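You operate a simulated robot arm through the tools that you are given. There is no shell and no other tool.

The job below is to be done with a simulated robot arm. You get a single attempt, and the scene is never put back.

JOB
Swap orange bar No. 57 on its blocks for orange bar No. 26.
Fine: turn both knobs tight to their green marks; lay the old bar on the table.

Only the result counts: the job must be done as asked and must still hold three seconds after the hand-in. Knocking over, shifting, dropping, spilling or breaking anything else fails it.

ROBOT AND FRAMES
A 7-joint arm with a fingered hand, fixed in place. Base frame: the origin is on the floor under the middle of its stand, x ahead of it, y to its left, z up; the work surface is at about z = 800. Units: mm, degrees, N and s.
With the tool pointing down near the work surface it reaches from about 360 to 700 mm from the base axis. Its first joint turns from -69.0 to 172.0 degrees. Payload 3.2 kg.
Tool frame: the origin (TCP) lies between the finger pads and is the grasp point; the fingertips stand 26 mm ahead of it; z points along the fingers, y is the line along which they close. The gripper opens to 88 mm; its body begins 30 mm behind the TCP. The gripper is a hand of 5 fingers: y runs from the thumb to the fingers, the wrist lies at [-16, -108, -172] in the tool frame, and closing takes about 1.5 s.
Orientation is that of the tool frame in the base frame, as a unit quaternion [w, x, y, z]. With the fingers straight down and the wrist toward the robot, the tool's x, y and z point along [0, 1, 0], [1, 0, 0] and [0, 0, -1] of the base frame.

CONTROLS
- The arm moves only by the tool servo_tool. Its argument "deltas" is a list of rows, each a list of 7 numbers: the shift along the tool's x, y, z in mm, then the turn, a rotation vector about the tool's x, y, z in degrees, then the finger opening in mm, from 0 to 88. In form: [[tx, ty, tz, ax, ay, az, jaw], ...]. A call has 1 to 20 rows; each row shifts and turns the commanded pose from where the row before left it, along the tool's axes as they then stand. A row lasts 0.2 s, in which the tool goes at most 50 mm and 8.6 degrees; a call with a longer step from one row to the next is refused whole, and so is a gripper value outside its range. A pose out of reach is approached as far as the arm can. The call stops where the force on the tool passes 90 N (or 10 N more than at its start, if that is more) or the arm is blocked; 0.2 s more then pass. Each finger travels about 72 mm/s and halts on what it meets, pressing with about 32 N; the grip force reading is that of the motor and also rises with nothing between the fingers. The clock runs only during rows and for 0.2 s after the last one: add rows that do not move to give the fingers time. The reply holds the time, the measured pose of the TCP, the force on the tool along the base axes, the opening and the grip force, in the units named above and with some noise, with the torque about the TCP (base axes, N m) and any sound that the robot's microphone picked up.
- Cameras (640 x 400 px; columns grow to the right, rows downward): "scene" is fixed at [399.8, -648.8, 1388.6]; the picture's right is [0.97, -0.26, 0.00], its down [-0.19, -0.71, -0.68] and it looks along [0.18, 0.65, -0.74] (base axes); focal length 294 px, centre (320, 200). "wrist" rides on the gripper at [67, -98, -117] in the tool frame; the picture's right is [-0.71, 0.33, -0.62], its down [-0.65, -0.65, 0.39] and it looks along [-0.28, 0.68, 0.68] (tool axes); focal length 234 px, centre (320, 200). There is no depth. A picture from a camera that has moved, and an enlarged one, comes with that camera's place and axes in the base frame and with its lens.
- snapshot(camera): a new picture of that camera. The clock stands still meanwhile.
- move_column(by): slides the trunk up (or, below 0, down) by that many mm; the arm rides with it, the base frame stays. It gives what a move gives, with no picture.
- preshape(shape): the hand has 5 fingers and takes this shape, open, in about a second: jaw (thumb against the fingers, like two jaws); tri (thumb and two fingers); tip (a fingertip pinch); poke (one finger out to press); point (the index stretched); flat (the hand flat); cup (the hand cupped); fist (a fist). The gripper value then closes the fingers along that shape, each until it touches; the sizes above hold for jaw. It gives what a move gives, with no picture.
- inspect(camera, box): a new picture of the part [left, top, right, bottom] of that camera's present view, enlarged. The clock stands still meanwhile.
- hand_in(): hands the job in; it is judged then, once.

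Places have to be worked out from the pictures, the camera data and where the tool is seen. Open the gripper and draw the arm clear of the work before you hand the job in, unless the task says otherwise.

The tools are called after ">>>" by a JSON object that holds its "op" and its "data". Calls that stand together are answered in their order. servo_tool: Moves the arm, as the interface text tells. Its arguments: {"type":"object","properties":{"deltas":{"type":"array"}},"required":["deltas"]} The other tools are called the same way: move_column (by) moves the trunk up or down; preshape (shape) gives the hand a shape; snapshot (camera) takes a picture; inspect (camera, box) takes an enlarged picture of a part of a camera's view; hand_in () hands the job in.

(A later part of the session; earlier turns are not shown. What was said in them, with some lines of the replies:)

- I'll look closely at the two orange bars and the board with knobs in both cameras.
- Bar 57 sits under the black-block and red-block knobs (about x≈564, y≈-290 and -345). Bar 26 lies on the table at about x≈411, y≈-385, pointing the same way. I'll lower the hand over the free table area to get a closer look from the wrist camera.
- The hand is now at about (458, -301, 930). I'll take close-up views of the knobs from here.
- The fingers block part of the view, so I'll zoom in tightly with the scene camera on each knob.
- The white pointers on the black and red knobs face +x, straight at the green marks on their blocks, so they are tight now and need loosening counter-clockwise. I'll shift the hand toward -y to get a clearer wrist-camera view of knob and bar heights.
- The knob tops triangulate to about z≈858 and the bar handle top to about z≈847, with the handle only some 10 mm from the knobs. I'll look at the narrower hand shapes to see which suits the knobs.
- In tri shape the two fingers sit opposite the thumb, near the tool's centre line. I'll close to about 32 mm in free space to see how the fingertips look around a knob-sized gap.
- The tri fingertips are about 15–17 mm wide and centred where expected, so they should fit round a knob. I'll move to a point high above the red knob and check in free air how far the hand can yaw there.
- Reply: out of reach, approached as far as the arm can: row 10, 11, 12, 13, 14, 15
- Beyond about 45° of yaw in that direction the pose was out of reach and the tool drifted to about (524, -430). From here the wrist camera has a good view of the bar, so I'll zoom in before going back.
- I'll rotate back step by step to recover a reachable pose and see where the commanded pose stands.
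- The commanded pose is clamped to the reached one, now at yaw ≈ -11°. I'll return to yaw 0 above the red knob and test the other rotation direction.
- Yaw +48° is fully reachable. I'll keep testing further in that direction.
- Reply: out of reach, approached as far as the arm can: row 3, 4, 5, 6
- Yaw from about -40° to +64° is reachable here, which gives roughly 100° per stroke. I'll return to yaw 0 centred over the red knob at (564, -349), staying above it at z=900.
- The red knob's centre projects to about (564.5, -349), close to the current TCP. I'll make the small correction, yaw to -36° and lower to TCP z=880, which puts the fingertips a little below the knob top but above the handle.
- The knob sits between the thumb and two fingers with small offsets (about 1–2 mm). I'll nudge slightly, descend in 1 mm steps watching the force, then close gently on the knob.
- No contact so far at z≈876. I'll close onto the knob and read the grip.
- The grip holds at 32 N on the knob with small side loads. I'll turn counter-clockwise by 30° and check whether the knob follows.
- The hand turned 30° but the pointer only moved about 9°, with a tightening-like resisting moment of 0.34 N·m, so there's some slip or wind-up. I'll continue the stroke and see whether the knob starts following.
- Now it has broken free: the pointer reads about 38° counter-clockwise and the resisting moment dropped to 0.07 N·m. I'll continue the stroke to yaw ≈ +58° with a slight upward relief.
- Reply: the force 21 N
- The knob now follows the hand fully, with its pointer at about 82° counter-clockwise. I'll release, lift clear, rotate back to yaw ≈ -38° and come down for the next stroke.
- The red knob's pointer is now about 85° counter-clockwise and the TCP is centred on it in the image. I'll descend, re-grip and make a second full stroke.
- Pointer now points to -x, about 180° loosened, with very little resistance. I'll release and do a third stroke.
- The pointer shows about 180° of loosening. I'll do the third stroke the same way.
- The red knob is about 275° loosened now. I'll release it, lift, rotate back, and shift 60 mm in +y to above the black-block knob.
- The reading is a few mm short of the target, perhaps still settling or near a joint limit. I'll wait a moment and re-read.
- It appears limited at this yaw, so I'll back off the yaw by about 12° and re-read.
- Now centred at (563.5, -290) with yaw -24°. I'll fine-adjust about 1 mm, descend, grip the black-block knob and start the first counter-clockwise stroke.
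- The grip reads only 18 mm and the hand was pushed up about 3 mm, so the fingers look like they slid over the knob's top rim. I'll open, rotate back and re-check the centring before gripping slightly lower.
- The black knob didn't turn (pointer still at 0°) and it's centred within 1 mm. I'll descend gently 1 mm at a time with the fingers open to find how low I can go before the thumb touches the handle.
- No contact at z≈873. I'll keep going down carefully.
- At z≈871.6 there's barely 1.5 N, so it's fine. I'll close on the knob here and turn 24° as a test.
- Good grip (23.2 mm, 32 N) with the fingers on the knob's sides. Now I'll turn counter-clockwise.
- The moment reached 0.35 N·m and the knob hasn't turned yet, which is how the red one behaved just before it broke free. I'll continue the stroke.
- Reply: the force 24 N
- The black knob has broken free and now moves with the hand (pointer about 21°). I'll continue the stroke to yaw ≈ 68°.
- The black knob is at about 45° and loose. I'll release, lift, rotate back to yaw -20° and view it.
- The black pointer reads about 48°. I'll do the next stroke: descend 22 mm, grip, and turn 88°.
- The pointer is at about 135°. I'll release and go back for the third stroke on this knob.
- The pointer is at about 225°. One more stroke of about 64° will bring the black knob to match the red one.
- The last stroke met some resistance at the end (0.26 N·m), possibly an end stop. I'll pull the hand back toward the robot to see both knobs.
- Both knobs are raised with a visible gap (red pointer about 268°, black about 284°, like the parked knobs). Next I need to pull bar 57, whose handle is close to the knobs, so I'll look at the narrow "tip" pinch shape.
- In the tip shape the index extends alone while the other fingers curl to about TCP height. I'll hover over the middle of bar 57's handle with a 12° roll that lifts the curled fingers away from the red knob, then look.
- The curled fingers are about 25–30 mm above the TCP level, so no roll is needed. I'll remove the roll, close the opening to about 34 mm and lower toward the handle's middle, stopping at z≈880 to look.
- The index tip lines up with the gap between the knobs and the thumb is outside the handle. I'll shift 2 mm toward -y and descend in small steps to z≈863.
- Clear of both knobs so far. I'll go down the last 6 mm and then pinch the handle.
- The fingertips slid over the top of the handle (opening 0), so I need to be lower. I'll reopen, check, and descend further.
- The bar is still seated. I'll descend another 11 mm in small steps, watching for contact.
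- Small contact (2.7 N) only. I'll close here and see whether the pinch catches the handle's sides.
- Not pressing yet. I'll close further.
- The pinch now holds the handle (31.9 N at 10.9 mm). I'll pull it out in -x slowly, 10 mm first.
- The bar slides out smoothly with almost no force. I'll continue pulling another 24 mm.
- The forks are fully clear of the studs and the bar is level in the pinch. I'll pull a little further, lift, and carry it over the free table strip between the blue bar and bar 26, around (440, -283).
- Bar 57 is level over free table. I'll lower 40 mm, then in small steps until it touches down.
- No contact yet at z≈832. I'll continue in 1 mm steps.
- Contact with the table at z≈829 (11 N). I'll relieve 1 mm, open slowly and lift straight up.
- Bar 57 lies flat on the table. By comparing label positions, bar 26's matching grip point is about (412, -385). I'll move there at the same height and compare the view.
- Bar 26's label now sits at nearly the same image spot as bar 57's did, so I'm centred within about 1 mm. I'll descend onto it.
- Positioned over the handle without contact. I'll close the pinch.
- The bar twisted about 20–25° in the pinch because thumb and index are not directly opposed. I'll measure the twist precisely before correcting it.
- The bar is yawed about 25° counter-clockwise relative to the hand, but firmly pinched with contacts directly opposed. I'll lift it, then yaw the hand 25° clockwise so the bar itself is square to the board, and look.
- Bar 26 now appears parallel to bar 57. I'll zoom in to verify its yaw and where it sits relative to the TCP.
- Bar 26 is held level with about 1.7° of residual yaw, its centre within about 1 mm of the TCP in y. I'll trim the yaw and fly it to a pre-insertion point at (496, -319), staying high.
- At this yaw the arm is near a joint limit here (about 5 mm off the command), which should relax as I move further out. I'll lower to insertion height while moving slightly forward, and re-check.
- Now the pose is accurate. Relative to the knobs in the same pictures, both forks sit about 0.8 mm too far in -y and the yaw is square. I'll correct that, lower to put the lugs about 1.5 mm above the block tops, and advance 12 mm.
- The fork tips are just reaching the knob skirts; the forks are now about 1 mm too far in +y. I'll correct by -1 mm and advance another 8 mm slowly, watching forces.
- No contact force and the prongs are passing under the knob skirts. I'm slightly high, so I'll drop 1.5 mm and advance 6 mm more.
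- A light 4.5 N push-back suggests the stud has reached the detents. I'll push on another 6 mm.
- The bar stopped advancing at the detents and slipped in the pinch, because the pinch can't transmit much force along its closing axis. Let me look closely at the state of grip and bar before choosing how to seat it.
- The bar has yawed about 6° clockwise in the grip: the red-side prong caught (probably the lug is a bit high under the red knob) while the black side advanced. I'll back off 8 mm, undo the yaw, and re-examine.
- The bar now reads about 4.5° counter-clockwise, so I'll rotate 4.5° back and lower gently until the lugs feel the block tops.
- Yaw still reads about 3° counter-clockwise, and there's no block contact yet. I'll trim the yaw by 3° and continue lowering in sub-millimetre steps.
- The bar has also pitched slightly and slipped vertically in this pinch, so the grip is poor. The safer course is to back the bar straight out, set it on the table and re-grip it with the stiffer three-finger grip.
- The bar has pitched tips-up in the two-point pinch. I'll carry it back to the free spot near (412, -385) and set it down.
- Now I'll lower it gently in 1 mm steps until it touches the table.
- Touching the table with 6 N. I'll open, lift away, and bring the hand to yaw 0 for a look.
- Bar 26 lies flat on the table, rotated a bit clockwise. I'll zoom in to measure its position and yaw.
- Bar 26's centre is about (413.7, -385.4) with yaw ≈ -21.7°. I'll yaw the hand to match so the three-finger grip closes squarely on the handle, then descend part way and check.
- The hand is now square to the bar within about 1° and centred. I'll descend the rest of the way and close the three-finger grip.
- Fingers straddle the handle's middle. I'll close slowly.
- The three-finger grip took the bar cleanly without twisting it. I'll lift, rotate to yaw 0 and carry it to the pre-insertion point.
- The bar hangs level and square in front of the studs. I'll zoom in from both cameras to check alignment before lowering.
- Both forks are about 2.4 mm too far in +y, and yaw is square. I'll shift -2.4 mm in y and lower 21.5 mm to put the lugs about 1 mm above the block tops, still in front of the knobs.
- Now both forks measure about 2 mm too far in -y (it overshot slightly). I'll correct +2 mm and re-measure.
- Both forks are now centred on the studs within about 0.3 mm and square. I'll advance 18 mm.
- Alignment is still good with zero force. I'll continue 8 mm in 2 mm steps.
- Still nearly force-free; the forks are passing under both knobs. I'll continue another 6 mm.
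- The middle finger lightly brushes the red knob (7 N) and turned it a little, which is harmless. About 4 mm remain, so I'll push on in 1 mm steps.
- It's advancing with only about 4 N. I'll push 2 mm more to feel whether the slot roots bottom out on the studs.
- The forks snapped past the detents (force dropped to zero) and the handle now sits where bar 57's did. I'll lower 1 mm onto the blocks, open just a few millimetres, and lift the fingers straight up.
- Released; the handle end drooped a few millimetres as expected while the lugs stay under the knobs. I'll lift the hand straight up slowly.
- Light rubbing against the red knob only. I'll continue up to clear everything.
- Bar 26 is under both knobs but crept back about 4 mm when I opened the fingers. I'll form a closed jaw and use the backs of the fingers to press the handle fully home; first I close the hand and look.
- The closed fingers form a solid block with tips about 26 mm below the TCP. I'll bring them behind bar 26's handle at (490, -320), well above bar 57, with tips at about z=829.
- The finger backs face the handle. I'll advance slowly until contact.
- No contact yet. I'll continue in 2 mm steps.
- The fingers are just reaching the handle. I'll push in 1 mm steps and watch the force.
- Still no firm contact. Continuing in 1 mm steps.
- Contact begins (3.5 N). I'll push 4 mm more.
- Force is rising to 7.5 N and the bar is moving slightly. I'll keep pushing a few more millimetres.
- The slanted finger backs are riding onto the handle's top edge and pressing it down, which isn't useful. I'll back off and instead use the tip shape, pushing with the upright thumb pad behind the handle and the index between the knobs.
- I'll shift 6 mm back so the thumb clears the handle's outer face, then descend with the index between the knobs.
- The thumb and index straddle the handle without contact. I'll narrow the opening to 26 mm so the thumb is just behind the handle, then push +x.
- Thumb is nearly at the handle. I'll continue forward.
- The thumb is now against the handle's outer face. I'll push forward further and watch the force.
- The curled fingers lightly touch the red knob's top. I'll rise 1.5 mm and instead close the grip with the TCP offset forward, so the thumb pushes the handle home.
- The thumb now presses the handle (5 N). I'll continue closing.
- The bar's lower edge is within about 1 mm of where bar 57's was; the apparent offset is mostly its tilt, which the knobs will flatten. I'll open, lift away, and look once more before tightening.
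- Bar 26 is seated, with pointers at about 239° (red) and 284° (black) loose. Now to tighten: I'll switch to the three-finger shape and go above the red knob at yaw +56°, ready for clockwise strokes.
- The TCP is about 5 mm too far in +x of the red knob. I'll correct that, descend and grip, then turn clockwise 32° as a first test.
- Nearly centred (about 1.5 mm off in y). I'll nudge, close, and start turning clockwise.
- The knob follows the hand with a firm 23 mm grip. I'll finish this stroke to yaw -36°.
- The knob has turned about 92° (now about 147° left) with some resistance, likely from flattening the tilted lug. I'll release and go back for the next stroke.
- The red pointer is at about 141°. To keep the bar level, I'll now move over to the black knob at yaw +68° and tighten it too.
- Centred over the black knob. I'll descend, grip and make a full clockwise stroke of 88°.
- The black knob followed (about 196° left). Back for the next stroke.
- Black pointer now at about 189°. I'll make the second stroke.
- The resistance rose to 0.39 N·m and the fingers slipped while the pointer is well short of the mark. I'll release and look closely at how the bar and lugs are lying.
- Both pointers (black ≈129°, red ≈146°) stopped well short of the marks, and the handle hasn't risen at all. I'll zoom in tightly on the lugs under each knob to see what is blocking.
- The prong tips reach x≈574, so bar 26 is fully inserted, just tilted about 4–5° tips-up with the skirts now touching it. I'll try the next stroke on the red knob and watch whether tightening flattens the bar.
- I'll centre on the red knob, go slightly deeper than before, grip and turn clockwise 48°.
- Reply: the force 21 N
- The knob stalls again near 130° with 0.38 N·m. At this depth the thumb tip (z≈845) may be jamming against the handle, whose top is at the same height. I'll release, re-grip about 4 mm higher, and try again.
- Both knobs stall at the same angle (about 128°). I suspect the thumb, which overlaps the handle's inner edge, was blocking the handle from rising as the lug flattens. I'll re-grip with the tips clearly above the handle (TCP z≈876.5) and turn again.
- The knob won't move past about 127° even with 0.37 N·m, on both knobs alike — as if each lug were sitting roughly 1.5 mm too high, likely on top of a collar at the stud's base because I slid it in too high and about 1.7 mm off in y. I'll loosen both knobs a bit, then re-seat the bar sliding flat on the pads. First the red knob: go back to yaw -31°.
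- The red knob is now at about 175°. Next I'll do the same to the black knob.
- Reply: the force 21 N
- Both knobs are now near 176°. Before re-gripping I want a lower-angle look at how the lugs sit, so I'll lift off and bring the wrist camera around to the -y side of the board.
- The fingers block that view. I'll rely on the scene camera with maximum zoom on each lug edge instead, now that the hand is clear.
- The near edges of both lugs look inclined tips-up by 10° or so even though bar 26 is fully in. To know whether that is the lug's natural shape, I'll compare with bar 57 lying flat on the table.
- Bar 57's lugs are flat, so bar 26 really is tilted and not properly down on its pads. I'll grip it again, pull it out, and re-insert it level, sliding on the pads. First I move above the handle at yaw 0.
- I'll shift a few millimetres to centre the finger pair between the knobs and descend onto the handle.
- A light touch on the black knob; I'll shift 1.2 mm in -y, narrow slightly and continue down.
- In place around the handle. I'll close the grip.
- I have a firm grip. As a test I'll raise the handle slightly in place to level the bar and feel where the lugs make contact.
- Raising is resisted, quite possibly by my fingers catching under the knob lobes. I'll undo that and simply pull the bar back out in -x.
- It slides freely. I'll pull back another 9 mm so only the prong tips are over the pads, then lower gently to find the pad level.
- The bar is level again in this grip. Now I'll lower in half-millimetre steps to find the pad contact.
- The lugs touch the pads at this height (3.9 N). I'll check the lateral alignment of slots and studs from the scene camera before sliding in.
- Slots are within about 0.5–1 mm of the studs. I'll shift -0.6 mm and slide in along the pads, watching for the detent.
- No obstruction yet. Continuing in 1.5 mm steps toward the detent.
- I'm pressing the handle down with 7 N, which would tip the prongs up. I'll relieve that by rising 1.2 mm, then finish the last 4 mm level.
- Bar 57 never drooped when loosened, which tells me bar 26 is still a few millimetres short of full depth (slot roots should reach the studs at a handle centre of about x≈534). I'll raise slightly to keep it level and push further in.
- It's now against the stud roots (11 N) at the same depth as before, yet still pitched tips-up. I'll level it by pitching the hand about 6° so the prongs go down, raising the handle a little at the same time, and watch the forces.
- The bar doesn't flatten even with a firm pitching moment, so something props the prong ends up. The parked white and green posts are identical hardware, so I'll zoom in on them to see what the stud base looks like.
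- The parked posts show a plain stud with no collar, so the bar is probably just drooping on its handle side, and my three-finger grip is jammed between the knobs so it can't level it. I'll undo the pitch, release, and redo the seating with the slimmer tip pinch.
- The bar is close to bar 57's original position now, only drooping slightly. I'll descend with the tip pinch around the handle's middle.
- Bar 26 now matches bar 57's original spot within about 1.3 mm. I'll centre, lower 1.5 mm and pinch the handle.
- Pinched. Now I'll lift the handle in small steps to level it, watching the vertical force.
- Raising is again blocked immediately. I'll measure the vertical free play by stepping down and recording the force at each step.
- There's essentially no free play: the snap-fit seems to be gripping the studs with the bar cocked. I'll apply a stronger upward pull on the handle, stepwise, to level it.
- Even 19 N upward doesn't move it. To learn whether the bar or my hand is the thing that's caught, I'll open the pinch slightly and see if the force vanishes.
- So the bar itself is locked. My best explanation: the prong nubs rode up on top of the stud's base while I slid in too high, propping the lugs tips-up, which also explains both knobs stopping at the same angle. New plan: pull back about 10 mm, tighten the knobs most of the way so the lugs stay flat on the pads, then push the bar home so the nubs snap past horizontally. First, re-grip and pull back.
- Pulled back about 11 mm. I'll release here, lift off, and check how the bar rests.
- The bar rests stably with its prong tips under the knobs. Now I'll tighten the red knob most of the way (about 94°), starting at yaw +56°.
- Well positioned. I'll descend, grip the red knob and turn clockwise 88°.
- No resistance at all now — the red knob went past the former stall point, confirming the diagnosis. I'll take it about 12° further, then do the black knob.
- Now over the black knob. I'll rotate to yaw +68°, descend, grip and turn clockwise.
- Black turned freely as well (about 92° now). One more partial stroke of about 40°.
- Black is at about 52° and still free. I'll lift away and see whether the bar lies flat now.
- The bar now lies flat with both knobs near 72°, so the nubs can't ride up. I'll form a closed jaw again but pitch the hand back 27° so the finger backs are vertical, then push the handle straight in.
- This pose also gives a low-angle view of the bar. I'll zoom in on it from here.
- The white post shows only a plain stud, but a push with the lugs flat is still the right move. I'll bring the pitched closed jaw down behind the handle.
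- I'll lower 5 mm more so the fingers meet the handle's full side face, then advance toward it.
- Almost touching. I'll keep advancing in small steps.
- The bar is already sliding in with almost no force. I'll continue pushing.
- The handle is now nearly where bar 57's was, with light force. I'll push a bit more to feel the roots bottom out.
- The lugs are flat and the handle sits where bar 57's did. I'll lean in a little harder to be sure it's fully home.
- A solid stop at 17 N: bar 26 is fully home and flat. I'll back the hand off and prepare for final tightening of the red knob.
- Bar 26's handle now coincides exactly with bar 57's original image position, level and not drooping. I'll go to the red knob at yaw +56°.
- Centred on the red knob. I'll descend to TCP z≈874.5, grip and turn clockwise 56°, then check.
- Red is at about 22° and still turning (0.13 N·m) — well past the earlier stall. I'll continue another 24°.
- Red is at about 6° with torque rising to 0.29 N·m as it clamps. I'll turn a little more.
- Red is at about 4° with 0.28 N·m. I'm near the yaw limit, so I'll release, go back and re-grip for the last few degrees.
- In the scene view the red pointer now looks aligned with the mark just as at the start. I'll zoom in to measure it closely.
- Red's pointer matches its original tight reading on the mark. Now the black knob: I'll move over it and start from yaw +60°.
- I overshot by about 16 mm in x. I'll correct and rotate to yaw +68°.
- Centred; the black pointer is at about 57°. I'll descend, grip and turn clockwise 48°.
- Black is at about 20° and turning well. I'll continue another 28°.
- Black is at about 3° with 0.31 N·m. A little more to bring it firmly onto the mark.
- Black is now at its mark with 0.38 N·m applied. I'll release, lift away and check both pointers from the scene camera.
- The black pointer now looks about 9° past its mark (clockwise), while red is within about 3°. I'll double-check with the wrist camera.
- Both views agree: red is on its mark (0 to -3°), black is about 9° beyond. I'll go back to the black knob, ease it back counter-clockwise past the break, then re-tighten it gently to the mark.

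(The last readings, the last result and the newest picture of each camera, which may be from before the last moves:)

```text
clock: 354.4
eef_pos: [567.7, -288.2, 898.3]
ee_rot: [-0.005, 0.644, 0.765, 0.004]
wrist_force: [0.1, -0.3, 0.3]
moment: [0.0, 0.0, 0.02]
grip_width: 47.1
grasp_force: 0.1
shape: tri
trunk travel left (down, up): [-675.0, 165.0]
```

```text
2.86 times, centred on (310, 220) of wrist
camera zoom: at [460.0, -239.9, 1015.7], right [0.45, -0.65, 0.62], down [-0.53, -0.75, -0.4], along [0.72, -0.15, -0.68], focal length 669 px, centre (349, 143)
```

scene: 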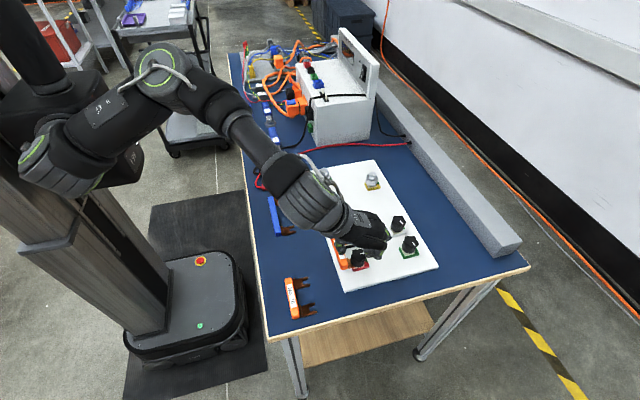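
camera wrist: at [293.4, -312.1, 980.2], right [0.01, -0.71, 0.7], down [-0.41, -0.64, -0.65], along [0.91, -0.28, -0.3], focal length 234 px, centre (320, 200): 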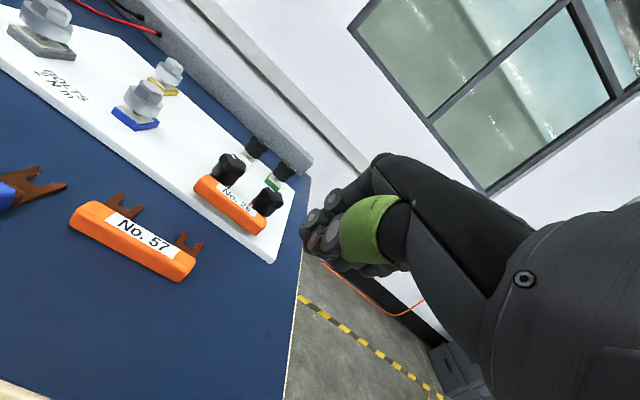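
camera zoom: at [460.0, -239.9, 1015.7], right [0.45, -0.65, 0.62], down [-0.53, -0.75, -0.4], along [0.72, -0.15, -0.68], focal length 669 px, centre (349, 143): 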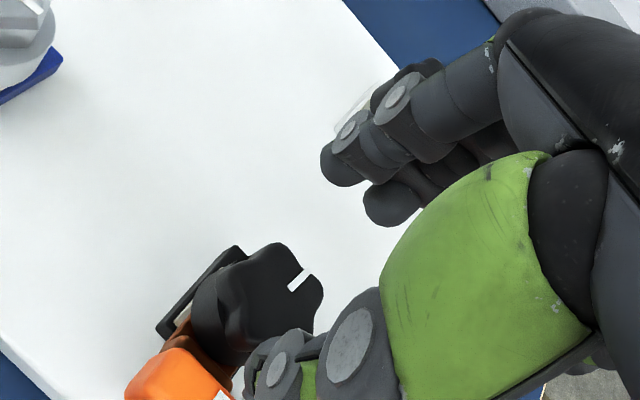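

I'll correct 3.6 mm in x, descend, grip and start easing counter-clockwise.

>>> {"op": "servo_tool", "data": {"deltas": [[0.3, -3.6, 0, 0, 0, 0, 48], [0, 0, 12, 0, 0, 0, 48], [0, 0, 12, 0, 0, 0, 48], [0, 0, 0, 0, 0, 0, 40], [0, 0, 0, 0, 0, 0, 30], [0, 0, 0, 0, 0, 0, 20], [0, 0, 0, 0, 0, 0, 10], [0, 0, 0, 0, 0, 0, 5], [0, 0, 0, 0, 0, 0, 5]]}}

>>> {"op": "inspect", "data": {"camera": "wrist", "box": [290, 205, 350, 250]}}

```text
clock: 356.4
eef_pos: [563.5, -287.8, 874.0]
ee_rot: [-0.004, 0.644, 0.765, 0.003]
wrist_force: [-0.6, 0.8, -2.9]
moment: [0.04, -0.01, -0.01]
grip_width: 23.4
grasp_force: 32.0
shape: tri
trunk travel left (down, up): [-675.0, 165.0]
```

```text
8.89 times, centred on (320, 228) of wrist
camera zoom: at [455.9, -239.3, 991.6], right [0.45, -0.65, 0.62], down [-0.53, -0.75, -0.4], along [0.72, -0.15, -0.68], focal length 2082 px, centre (320, -44)
```

zoom: 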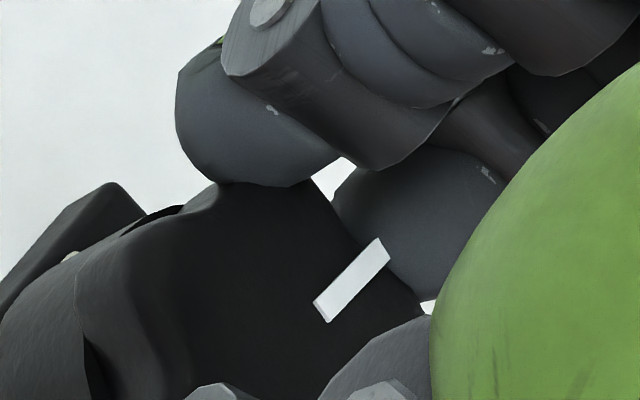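

Pointer reads about -7.5 to -9° here. Now I'll ease counter-clockwise by 24° of hand rotation.

>>> {"op": "servo_tool", "data": {"deltas": [[0, 0, 0, 0, 0, -4, 0], [0, 0, 0, 0, 0, -4, 0], [0, 0, 0, 0, 0, -4, 0], [0, 0, 0, 0, 0, -4, 0], [0, 0, 0, 0, 0, -4, 0], [0, 0, 0, 0, 0, 0, 0]]}}

>>> {"op": "inspect", "data": {"camera": "wrist", "box": [290, 205, 350, 250]}}

```text
clock: 357.8
eef_pos: [561.5, -289.7, 873.0]
ee_rot: [-0.003, 0.501, 0.865, 0.003]
wrist_force: [3.2, -1.2, 2.4]
moment: [-0.06, -0.1, -0.25]
grip_width: 23.3
grasp_force: 32.6
shape: tri
trunk travel left (down, up): [-675.0, 165.0]
```

```text
8.89 times, centred on (320, 228) of wrist
camera zoom: at [445.1, -281.3, 990.6], right [0.64, -0.45, 0.62], down [-0.24, -0.88, -0.4], along [0.73, 0.1, -0.68], focal length 2082 px, centre (320, -44)
```

zoom: 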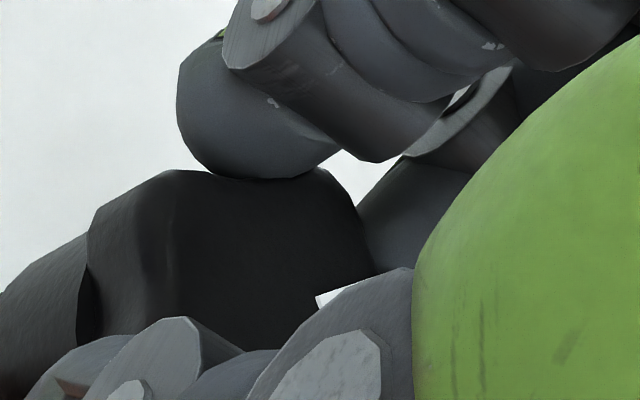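

Wind-up is building (-0.25 N·m), the knob has moved only a couple of degrees. I'll continue in small steps.

>>> {"op": "servo_tool", "data": {"deltas": [[0, 0, 0, 0, 0, -3, 0], [0, 0, 0, 0, 0, -3, 0], [0, 0, 0, 0, 0, 0, 0]]}}

>>> {"op": "inspect", "data": {"camera": "wrist", "box": [250, 180, 370, 270]}}

```text
clock: 358.6
eef_pos: [564.1, -290.3, 872.7]
ee_rot: [-0.002, 0.456, 0.89, 0.005]
wrist_force: [5.2, -5.7, 2.4]
moment: [-0.07, -0.14, -0.35]
grip_width: 23.5
grasp_force: 32.0
shape: tri
trunk travel left (down, up): [-675.0, 165.0]
```

```text
4.44 times, centred on (310, 225) of wrist
camera zoom: at [445.0, -294.0, 990.2], right [0.68, -0.39, 0.62], down [-0.15, -0.91, -0.4], along [0.71, 0.18, -0.68], focal length 1041 px, centre (364, 89)
```

zoom: 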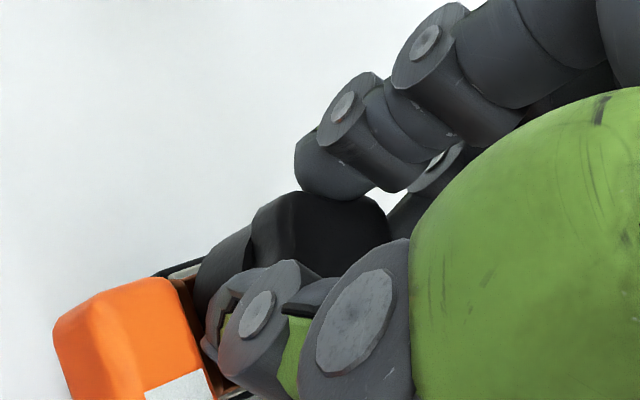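

Torque is at -0.35 N·m, about the break-away level. I'll go a few degrees more and watch for the drop.

>>> {"op": "servo_tool", "data": {"deltas": [[0, 0, 0, 0, 0, -3, 0], [0, 0, 0, 0, 0, -3, 0], [0, 0, 0, 0, 0, 0, 0]]}}

>>> {"op": "inspect", "data": {"camera": "wrist", "box": [250, 180, 370, 270]}}

>>> {"op": "inspect", "data": {"camera": "scene", "box": [326, 220, 382, 275]}}

```text
clock: 359.4
eef_pos: [562.7, -290.8, 872.5]
ee_rot: [-0.003, 0.409, 0.913, 0.005]
wrist_force: [8.6, -7.5, 2.3]
moment: [-0.15, -0.23, -0.39]
grip_width: 23.6
grasp_force: 31.8
shape: tri
trunk travel left (down, up): [-675.0, 165.0]
```

```text
4.44 times, centred on (310, 225) of wrist
camera zoom: at [446.0, -306.7, 990.0], right [0.72, -0.31, 0.62], down [-0.06, -0.92, -0.4], along [0.69, 0.25, -0.68], focal length 1041 px, centre (364, 89)
```

zoom: 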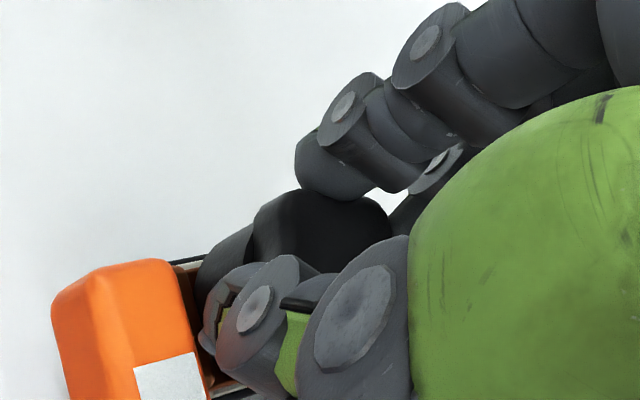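

```text
7.27 times, centred on (354, 248) of scene
camera zoom: at [399.8, -648.8, 1388.6], right [0.97, -0.26, 0.0], down [-0.19, -0.71, -0.68], along [0.18, 0.65, -0.74], focal length 2141 px, centre (73, -146)
```

zoom: 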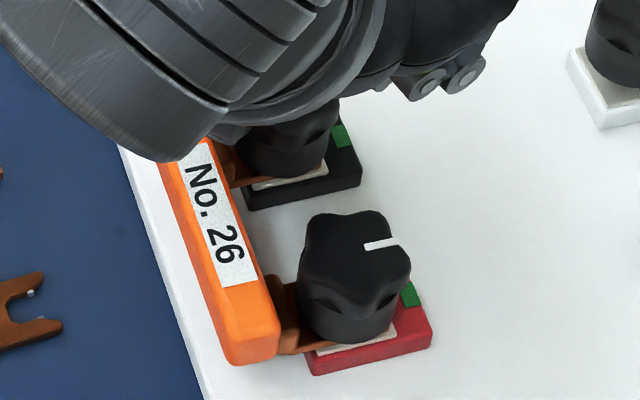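

Still building at -0.39 N·m. I'll go 6° more, then release and look rather than overshoot.

>>> {"op": "servo_tool", "data": {"deltas": [[0, 0, 0, 0, 0, -3, 0], [0, 0, 0, 0, 0, -3, 0], [0, 0, 0, 0, 0, 0, 0]]}}

>>> {"op": "inspect", "data": {"camera": "wrist", "box": [250, 180, 370, 270]}}

```text
clock: 360.2
eef_pos: [562.2, -291.3, 872.9]
ee_rot: [-0.003, 0.36, 0.933, 0.005]
wrist_force: [12.2, -9.2, 4.1]
moment: [-0.13, -0.26, -0.35]
grip_width: 23.4
grasp_force: 32.6
shape: tri
trunk travel left (down, up): [-675.0, 165.0]
```

```text
4.44 times, centred on (310, 225) of wrist
camera zoom: at [447.9, -318.8, 989.7], right [0.75, -0.24, 0.62], down [0.04, -0.92, -0.4], along [0.66, 0.32, -0.68], focal length 1041 px, centre (364, 89)
```

zoom: 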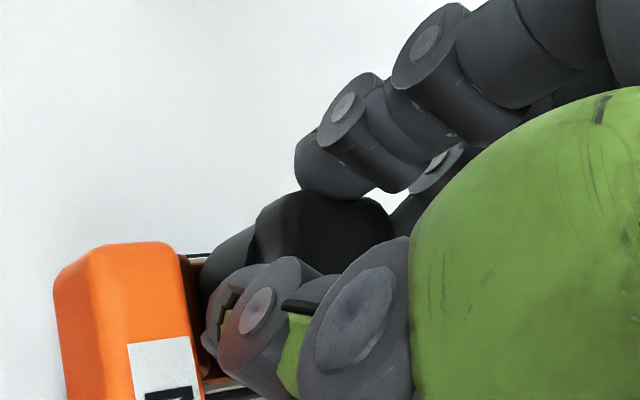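

Torque has started to drop (-0.35). I'll release, lift, and check the pointer.

>>> {"op": "servo_tool", "data": {"deltas": [[0, 0, 0, 0, 0, 0, 30], [0, 0, 0, 0, 0, 0, 46], [0, 0, 0, 0, 0, 0, 46], [0, 0, -12, 0, 0, 0, 48], [0, 0, -12, 0, 0, 0, 48], [0, 0, 0, 0, 0, 0, 48]]}}

>>> {"op": "inspect", "data": {"camera": "wrist", "box": [260, 215, 340, 275]}}

```text
clock: 361.6
eef_pos: [561.3, -291.0, 898.1]
ee_rot: [-0.003, 0.36, 0.933, 0.005]
wrist_force: [0.6, 0.1, -0.2]
moment: [-0.02, 0.0, -0.02]
grip_width: 47.5
grasp_force: 0.1
shape: tri
trunk travel left (down, up): [-675.0, 165.0]
```

```text
6.67 times, centred on (300, 245) of wrist
camera zoom: at [446.2, -317.9, 1015.5], right [0.75, -0.24, 0.62], down [0.04, -0.92, -0.4], along [0.66, 0.32, -0.68], focal length 1561 px, centre (453, -100)
```

zoom: 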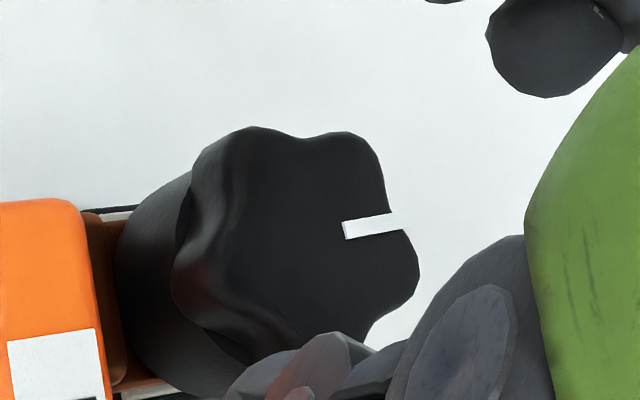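

Black now reads about +2°, essentially on the mark. I'll move the hand clear and verify both from the scene camera.

>>> {"op": "servo_tool", "data": {"deltas": [[0, 0, -20, 0, 0, 8, 48], [0, 0, -10, 0, 0, 8, 48], [0, 0, 0, 0, 0, 8, 48], [0, 0, 0, 0, 0, 8, 48], [0, 0, 0, 0, 0, 8, 48], [0, 0, 0, 0, 0, 7.8, 48], [-20, -45, 0, 0, 0, 0, 48], [-25, -42, 0, 0, 0, 0, 48], [-25, -40, 0, 0, 0, 0, 48], [-20, -5, 0, 0, 0, 0, 48], [0, 0, 0, 0, 0, 0, 48]]}}

>>> {"op": "inspect", "data": {"camera": "scene", "box": [336, 222, 360, 240]}}

>>> {"op": "inspect", "data": {"camera": "scene", "box": [346, 245, 370, 263]}}

>>> {"op": "inspect", "data": {"camera": "wrist", "box": [245, 95, 305, 140]}}

>>> {"op": "inspect", "data": {"camera": "wrist", "box": [270, 130, 330, 175]}}

```text
clock: 364.0
eef_pos: [430.5, -379.3, 928.2]
ee_rot: [-0.004, 0.707, 0.707, 0.004]
wrist_force: [-0.5, -0.1, -0.5]
moment: [0.02, -0.02, 0.0]
grip_width: 47.8
grasp_force: 0.0
shape: tri
trunk travel left (down, up): [-675.0, 165.0]
```

```text
16.00 times, centred on (348, 231) of scene
camera zoom: at [399.8, -648.8, 1388.6], right [0.97, -0.26, 0.0], down [-0.19, -0.71, -0.68], along [0.18, 0.65, -0.74], focal length 4710 px, centre (-128, -296)
```

zoom: 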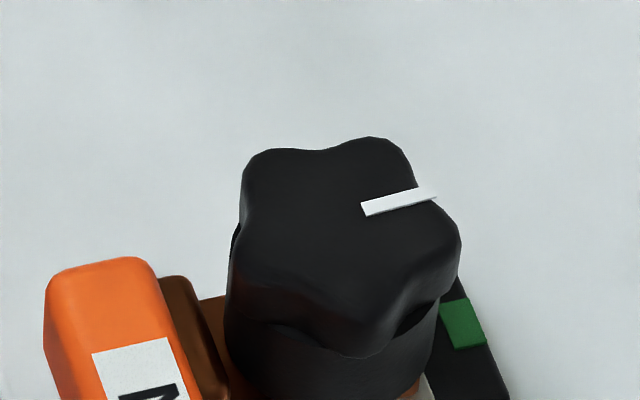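

```text
16.00 times, centred on (358, 254) of scene
camera zoom: at [399.8, -648.8, 1388.6], right [0.97, -0.26, 0.0], down [-0.19, -0.71, -0.68], along [0.18, 0.65, -0.74], focal length 4710 px, centre (-288, -664)
```

zoom: 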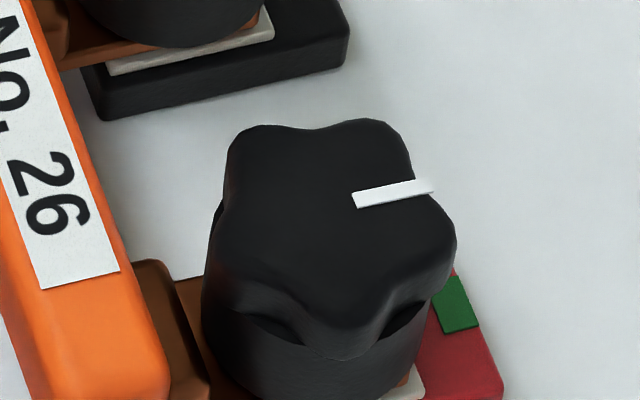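

```text
8.89 times, centred on (275, 118) of wrist
camera zoom: at [332.7, -314.1, 1046.7], right [0.33, -0.71, 0.62], down [-0.65, -0.65, -0.39], along [0.68, -0.27, -0.68], focal length 2082 px, centre (720, 933)
```

zoom: 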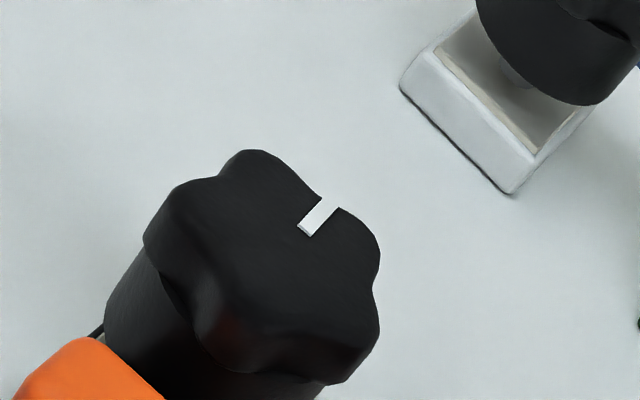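

```text
8.89 times, centred on (300, 152) of wrist
camera zoom: at [332.7, -314.1, 1046.7], right [0.33, -0.71, 0.62], down [-0.65, -0.65, -0.39], along [0.68, -0.27, -0.68], focal length 2082 px, centre (498, 622)
```

zoom: 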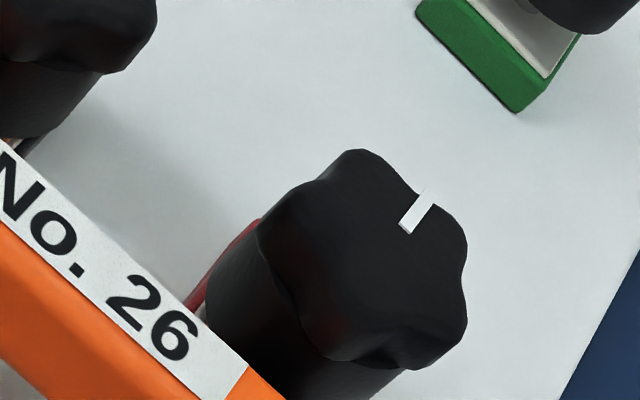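

Black reads about +1.8° and red about -2.3°, both right on their marks, and bar 26 sits flat. For good measure I'll give black a last controlled clockwise snug to about 0.29 N·m, the torque that corresponded to 0°.

>>> {"op": "servo_tool", "data": {"deltas": [[22.4, 33, 0, 0, 0, 0, 48], [22.4, 33, 0, 0, 0, 0, 48], [22.5, 33, 0, 0, 0, 0, 48], [22.5, 32, 0, 0, 0, 0, 48], [0, 0, 10, 0, 0, -7, 48], [0, 0, 10, 0, 0, -7, 48], [0, 0, 10, 0, 0, -6, 48], [0, 0, 0, 0, 0, 0, 48], [0, 0, 0, 0, 0, 0, 48]]}}

>>> {"op": "inspect", "data": {"camera": "wrist", "box": [210, 150, 410, 290]}}

```text
clock: 366.0
eef_pos: [562.1, -287.6, 897.6]
ee_rot: [-0.004, 0.574, 0.819, 0.004]
wrist_force: [0.7, -0.4, -0.3]
moment: [-0.03, -0.02, -0.04]
grip_width: 47.3
grasp_force: 0.0
shape: tri
trunk travel left (down, up): [-675.0, 165.0]
```

```text
2.86 times, centred on (310, 220) of wrist
camera zoom: at [447.4, -259.9, 1015.9], right [0.55, -0.56, 0.62], down [-0.39, -0.83, -0.4], along [0.73, -0.02, -0.68], focal length 669 px, centre (349, 143)
```

zoom: 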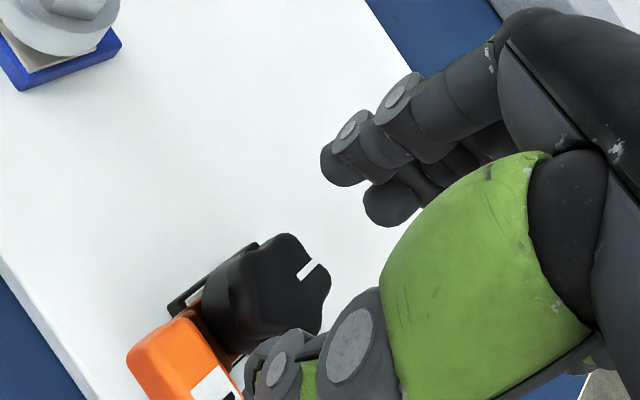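

Centred within 2 mm. I'll correct, descend, grip and apply a gentle clockwise torque.

>>> {"op": "servo_tool", "data": {"deltas": [[-0.6, 1.8, 0, 0, 0, 0, 48], [0, 0, 12, 0, 0, 0, 48], [0, 0, 11.5, 0, 0, 0, 48], [0, 0, 0, 0, 0, 0, 40], [0, 0, 0, 0, 0, 0, 30], [0, 0, 0, 0, 0, 0, 20], [0, 0, 0, 0, 0, 0, 10], [0, 0, 0, 0, 0, 0, 5], [0, 0, 0, 0, 0, 0, 5], [0, 0, 0, 0, 0, 4, 5], [0, 0, 0, 0, 0, 4, 5], [0, 0, 0, 0, 0, 4, 5], [0, 0, 0, 0, 0, 0, 5]]}}

>>> {"op": "inspect", "data": {"camera": "wrist", "box": [290, 205, 350, 250]}}

```text
clock: 368.8
eef_pos: [562.4, -287.6, 875.1]
ee_rot: [-0.002, 0.656, 0.755, 0.003]
wrist_force: [1.0, 6.3, 5.1]
moment: [0.13, -0.02, 0.21]
grip_width: 21.9
grasp_force: 32.1
shape: tri
trunk travel left (down, up): [-675.0, 165.0]
```

```text
8.89 times, centred on (320, 228) of wrist
camera zoom: at [456.6, -235.4, 993.9], right [0.43, -0.66, 0.62], down [-0.56, -0.73, -0.4], along [0.71, -0.17, -0.68], focal length 2082 px, centre (320, -44)
```

zoom: 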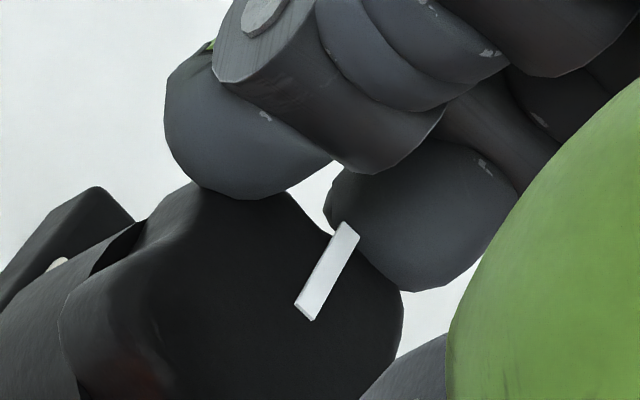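

Torque 0.21 N·m, knob still near +2°. I'll add a few more degrees of hand rotation.

>>> {"op": "servo_tool", "data": {"deltas": [[0, 0, 0, 0, 0, 3, 5], [0, 0, 0, 0, 0, 3, 5], [0, 0, 0, 0, 0, 0, 5]]}}

>>> {"op": "inspect", "data": {"camera": "wrist", "box": [290, 205, 350, 250]}}

```text
clock: 369.6
eef_pos: [562.4, -286.9, 875.8]
ee_rot: [-0.002, 0.694, 0.72, 0.004]
wrist_force: [0.4, 8.5, 7.9]
moment: [0.17, 0.0, 0.29]
grip_width: 21.0
grasp_force: 32.4
shape: tri
trunk travel left (down, up): [-675.0, 165.0]
```

```text
8.89 times, centred on (320, 228) of wrist
camera zoom: at [462.7, -223.9, 993.8], right [0.36, -0.7, 0.62], down [-0.63, -0.67, -0.4], along [0.69, -0.25, -0.68], focal length 2082 px, centre (320, -44)
```

zoom: 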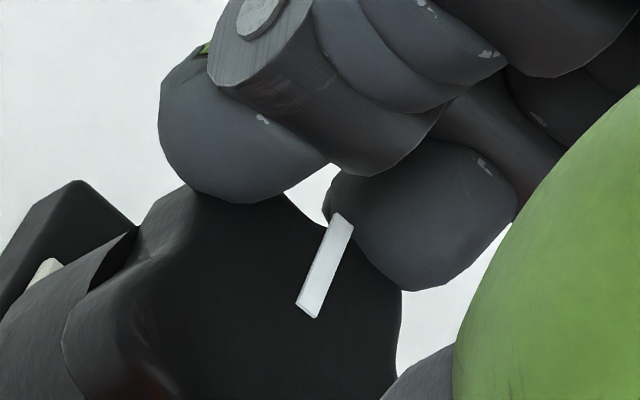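

0.29 N·m and the knob holds at about +1–3°. One more small step.

>>> {"op": "servo_tool", "data": {"deltas": [[0, 0, 0, 0, 0, 3, 5], [0, 0, 0, 0, 0, 0, 5]]}}

>>> {"op": "inspect", "data": {"camera": "wrist", "box": [290, 205, 350, 250]}}

```text
clock: 370.2
eef_pos: [563.3, -286.5, 876.2]
ee_rot: [-0.003, 0.714, 0.7, 0.003]
wrist_force: [1.8, 9.8, 8.1]
moment: [0.2, -0.04, 0.31]
grip_width: 20.8
grasp_force: 32.6
shape: tri
trunk travel left (down, up): [-675.0, 165.0]
```

```text
8.89 times, centred on (320, 228) of wrist
camera zoom: at [466.3, -218.5, 994.1], right [0.32, -0.72, 0.62], down [-0.66, -0.63, -0.39], along [0.68, -0.28, -0.68], focal length 2082 px, centre (320, -44)
```

zoom: 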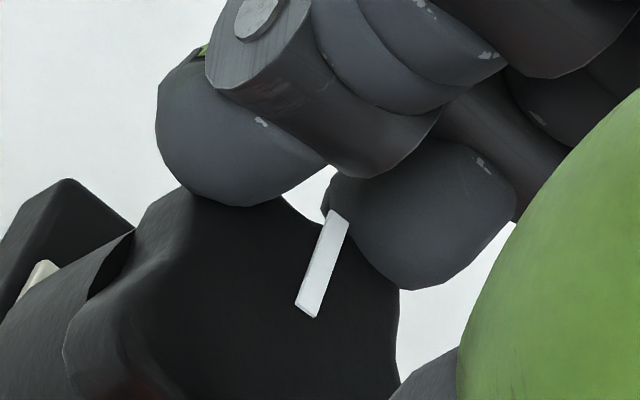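

It resists 0.31 N·m and sits at about +0.5–2°: tight on the mark. I'll release, lift clear and do a final overall check.

>>> {"op": "servo_tool", "data": {"deltas": [[0, 0, 0, 0, 0, 0, 30], [0, 0, 0, 0, 0, 0, 46], [0, 0, 0, 0, 0, 0, 46], [0, 0, -12, 0, 0, 0, 48], [0, 0, -20, 0, 0, 0, 48], [0, 0, -20, 0, 0, 0, 60], [-20, -45, -10, 0, 0, 0, 70], [-25, -42, -10, 0, 0, 0, 80], [-20, -40, -10, 0, 0, 0, 88], [0, -10, -20, 0, 0, 0, 88], [0, 0, 0, 0, 0, 0, 88]]}}

>>> {"op": "snapshot", "data": {"camera": "scene"}}

>>> {"op": "inspect", "data": {"camera": "scene", "box": [326, 220, 382, 275]}}

>>> {"op": "inspect", "data": {"camera": "scene", "box": [336, 222, 360, 240]}}

>>> {"op": "snapshot", "data": {"camera": "wrist"}}

```text
refused: row 7 steps farther than a row can; nothing moved
```

```text
taken
```

scene: 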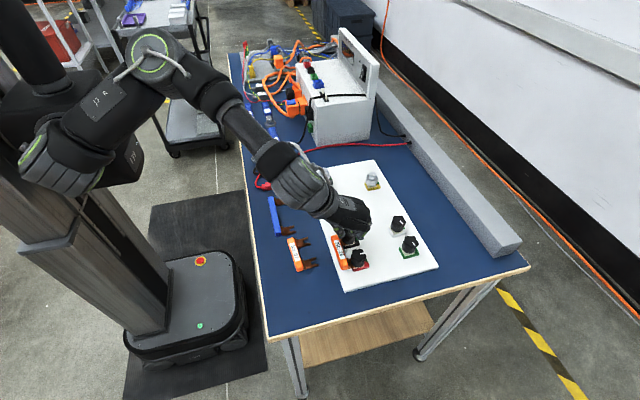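

```text
7.27 times, centred on (354, 248) of scene
camera zoom: at [399.8, -648.8, 1388.6], right [0.97, -0.26, 0.0], down [-0.19, -0.71, -0.68], along [0.18, 0.65, -0.74], focal length 2141 px, centre (73, -146)
```

zoom: 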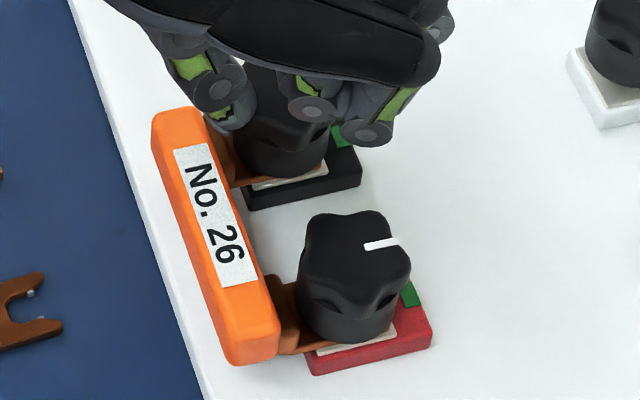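

```text
16.00 times, centred on (348, 231) of scene
camera zoom: at [399.8, -648.8, 1388.6], right [0.97, -0.26, 0.0], down [-0.19, -0.71, -0.68], along [0.18, 0.65, -0.74], focal length 4710 px, centre (-128, -296)
```

zoom: 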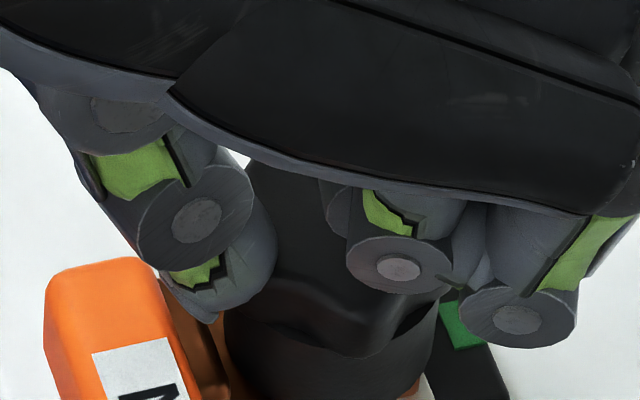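

```text
taken
camera wrist: at [466.3, -218.5, 994.1], right [0.32, -0.72, 0.62], down [-0.66, -0.63, -0.39], along [0.68, -0.28, -0.68], focal length 234 px, centre (320, 200)
```

wrist: 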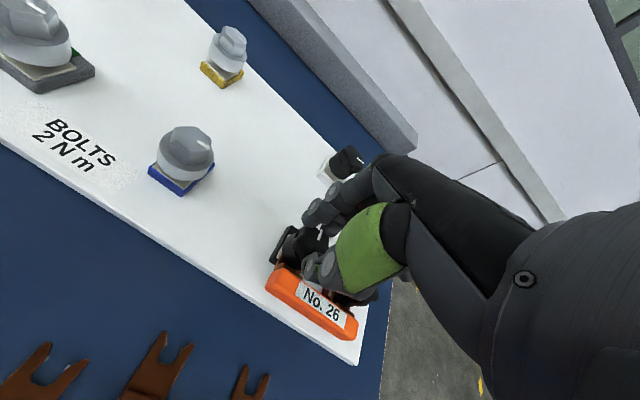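

That call was refused because one row was too long; nothing moved. I'll repeat the release and withdrawal with smaller steps.

>>> {"op": "servo_tool", "data": {"deltas": [[0, 0, 0, 0, 0, 0, 30], [0, 0, 0, 0, 0, 0, 46], [0, 0, 0, 0, 0, 0, 46], [0, 0, -12, 0, 0, 0, 48], [0, 0, -20, 0, 0, 0, 48], [0, 0, -20, 0, 0, 0, 60], [-15, -38, -8, 0, 0, 0, 70], [-15, -38, -8, 0, 0, 0, 80], [-15, -38, -8, 0, 0, 0, 88], [-10, -10, -20, 0, 0, 0, 88], [0, 0, 0, 0, 0, 0, 88]]}}

>>> {"op": "snapshot", "data": {"camera": "scene"}}

>>> {"op": "inspect", "data": {"camera": "scene", "box": [326, 220, 382, 275]}}

>>> {"op": "inspect", "data": {"camera": "scene", "box": [336, 222, 360, 240]}}

>>> {"op": "snapshot", "data": {"camera": "wrist"}}

```text
clock: 372.6
eef_pos: [438.2, -341.8, 971.2]
ee_rot: [-0.003, 0.713, 0.702, 0.003]
wrist_force: [-0.4, -0.1, -0.2]
moment: [-0.01, 0.01, 0.01]
grip_width: 87.8
grasp_force: 0.0
shape: tri
trunk travel left (down, up): [-675.0, 165.0]
```

```text
taken
```

scene: 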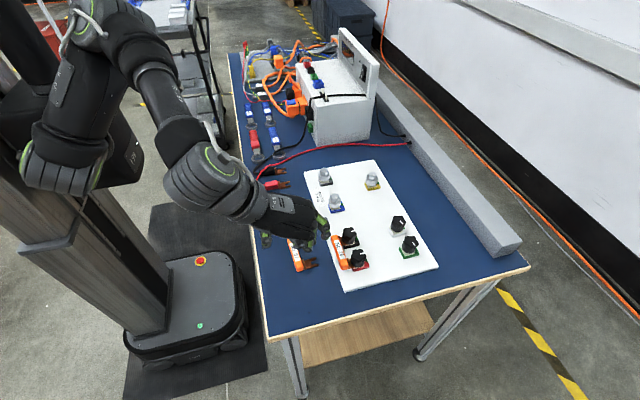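

```text
7.27 times, centred on (354, 248) of scene
camera zoom: at [399.8, -648.8, 1388.6], right [0.97, -0.26, 0.0], down [-0.19, -0.71, -0.68], along [0.18, 0.65, -0.74], focal length 2141 px, centre (73, -146)
```

zoom: 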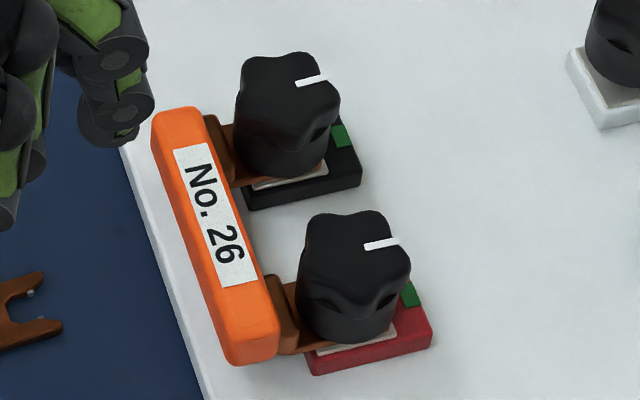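

```text
16.00 times, centred on (348, 231) of scene
camera zoom: at [399.8, -648.8, 1388.6], right [0.97, -0.26, 0.0], down [-0.19, -0.71, -0.68], along [0.18, 0.65, -0.74], focal length 4710 px, centre (-128, -296)
```

zoom: 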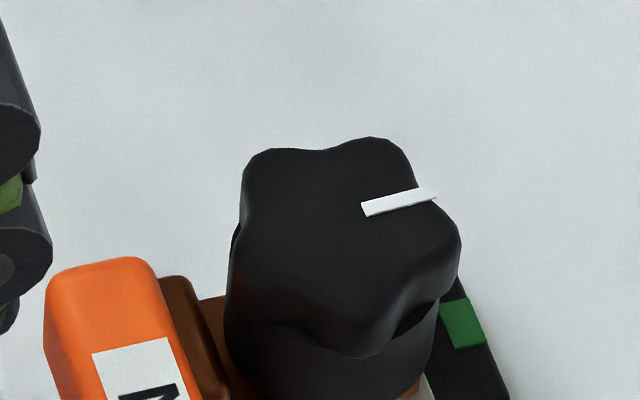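

```text
taken
camera wrist: at [341.5, -274.2, 1089.1], right [0.32, -0.72, 0.62], down [-0.66, -0.64, -0.39], along [0.68, -0.28, -0.68], focal length 234 px, centre (320, 200)
```

wrist: 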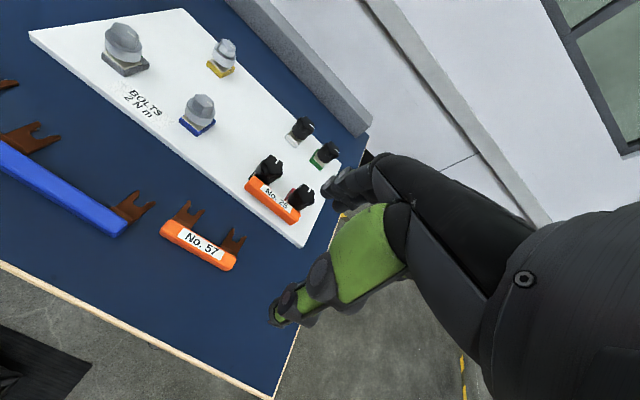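

Both white pointers match their original tight positions at the green marks, bar 26 sits flat and fully home on the black and red blocks, and bar 57 lies flat on the table. Nothing else has moved, and the hand is open and clear, so I'll hand the job in.

>>> {"op": "hand_in", "data": {}}

```text
The job is handed in.
```

I swapped the bars and handed the job in. I don't have the verdict on whether it passed.

- **New bar:** No. 26 sits flat and fully pushed home on the black and red blocks. Its handle is in the same place No. 57's was.
- **Knobs:** both were turned tight to their green marks. By my camera measurements, black is about 2° short of its mark and red about 2° past it. Black took about 0.31 N·m without moving, and red was turned up to about 0.28 N·m.
- **Old bar:** No. 57 lies flat on the table between the blue bar and the spot where No. 26 was.
- **Everything else:** nothing else looked disturbed in the last pictures. The hand was open and the arm clear of the work.

No. 26 did not seat the first time. It sat tilted and both knobs stopped about 130° short of their marks. I pulled it partly back, tightened the knobs to hold it flat, then pushed it fully in before the final tightening. I also turned black about 9° past its mark at one point and eased it back.
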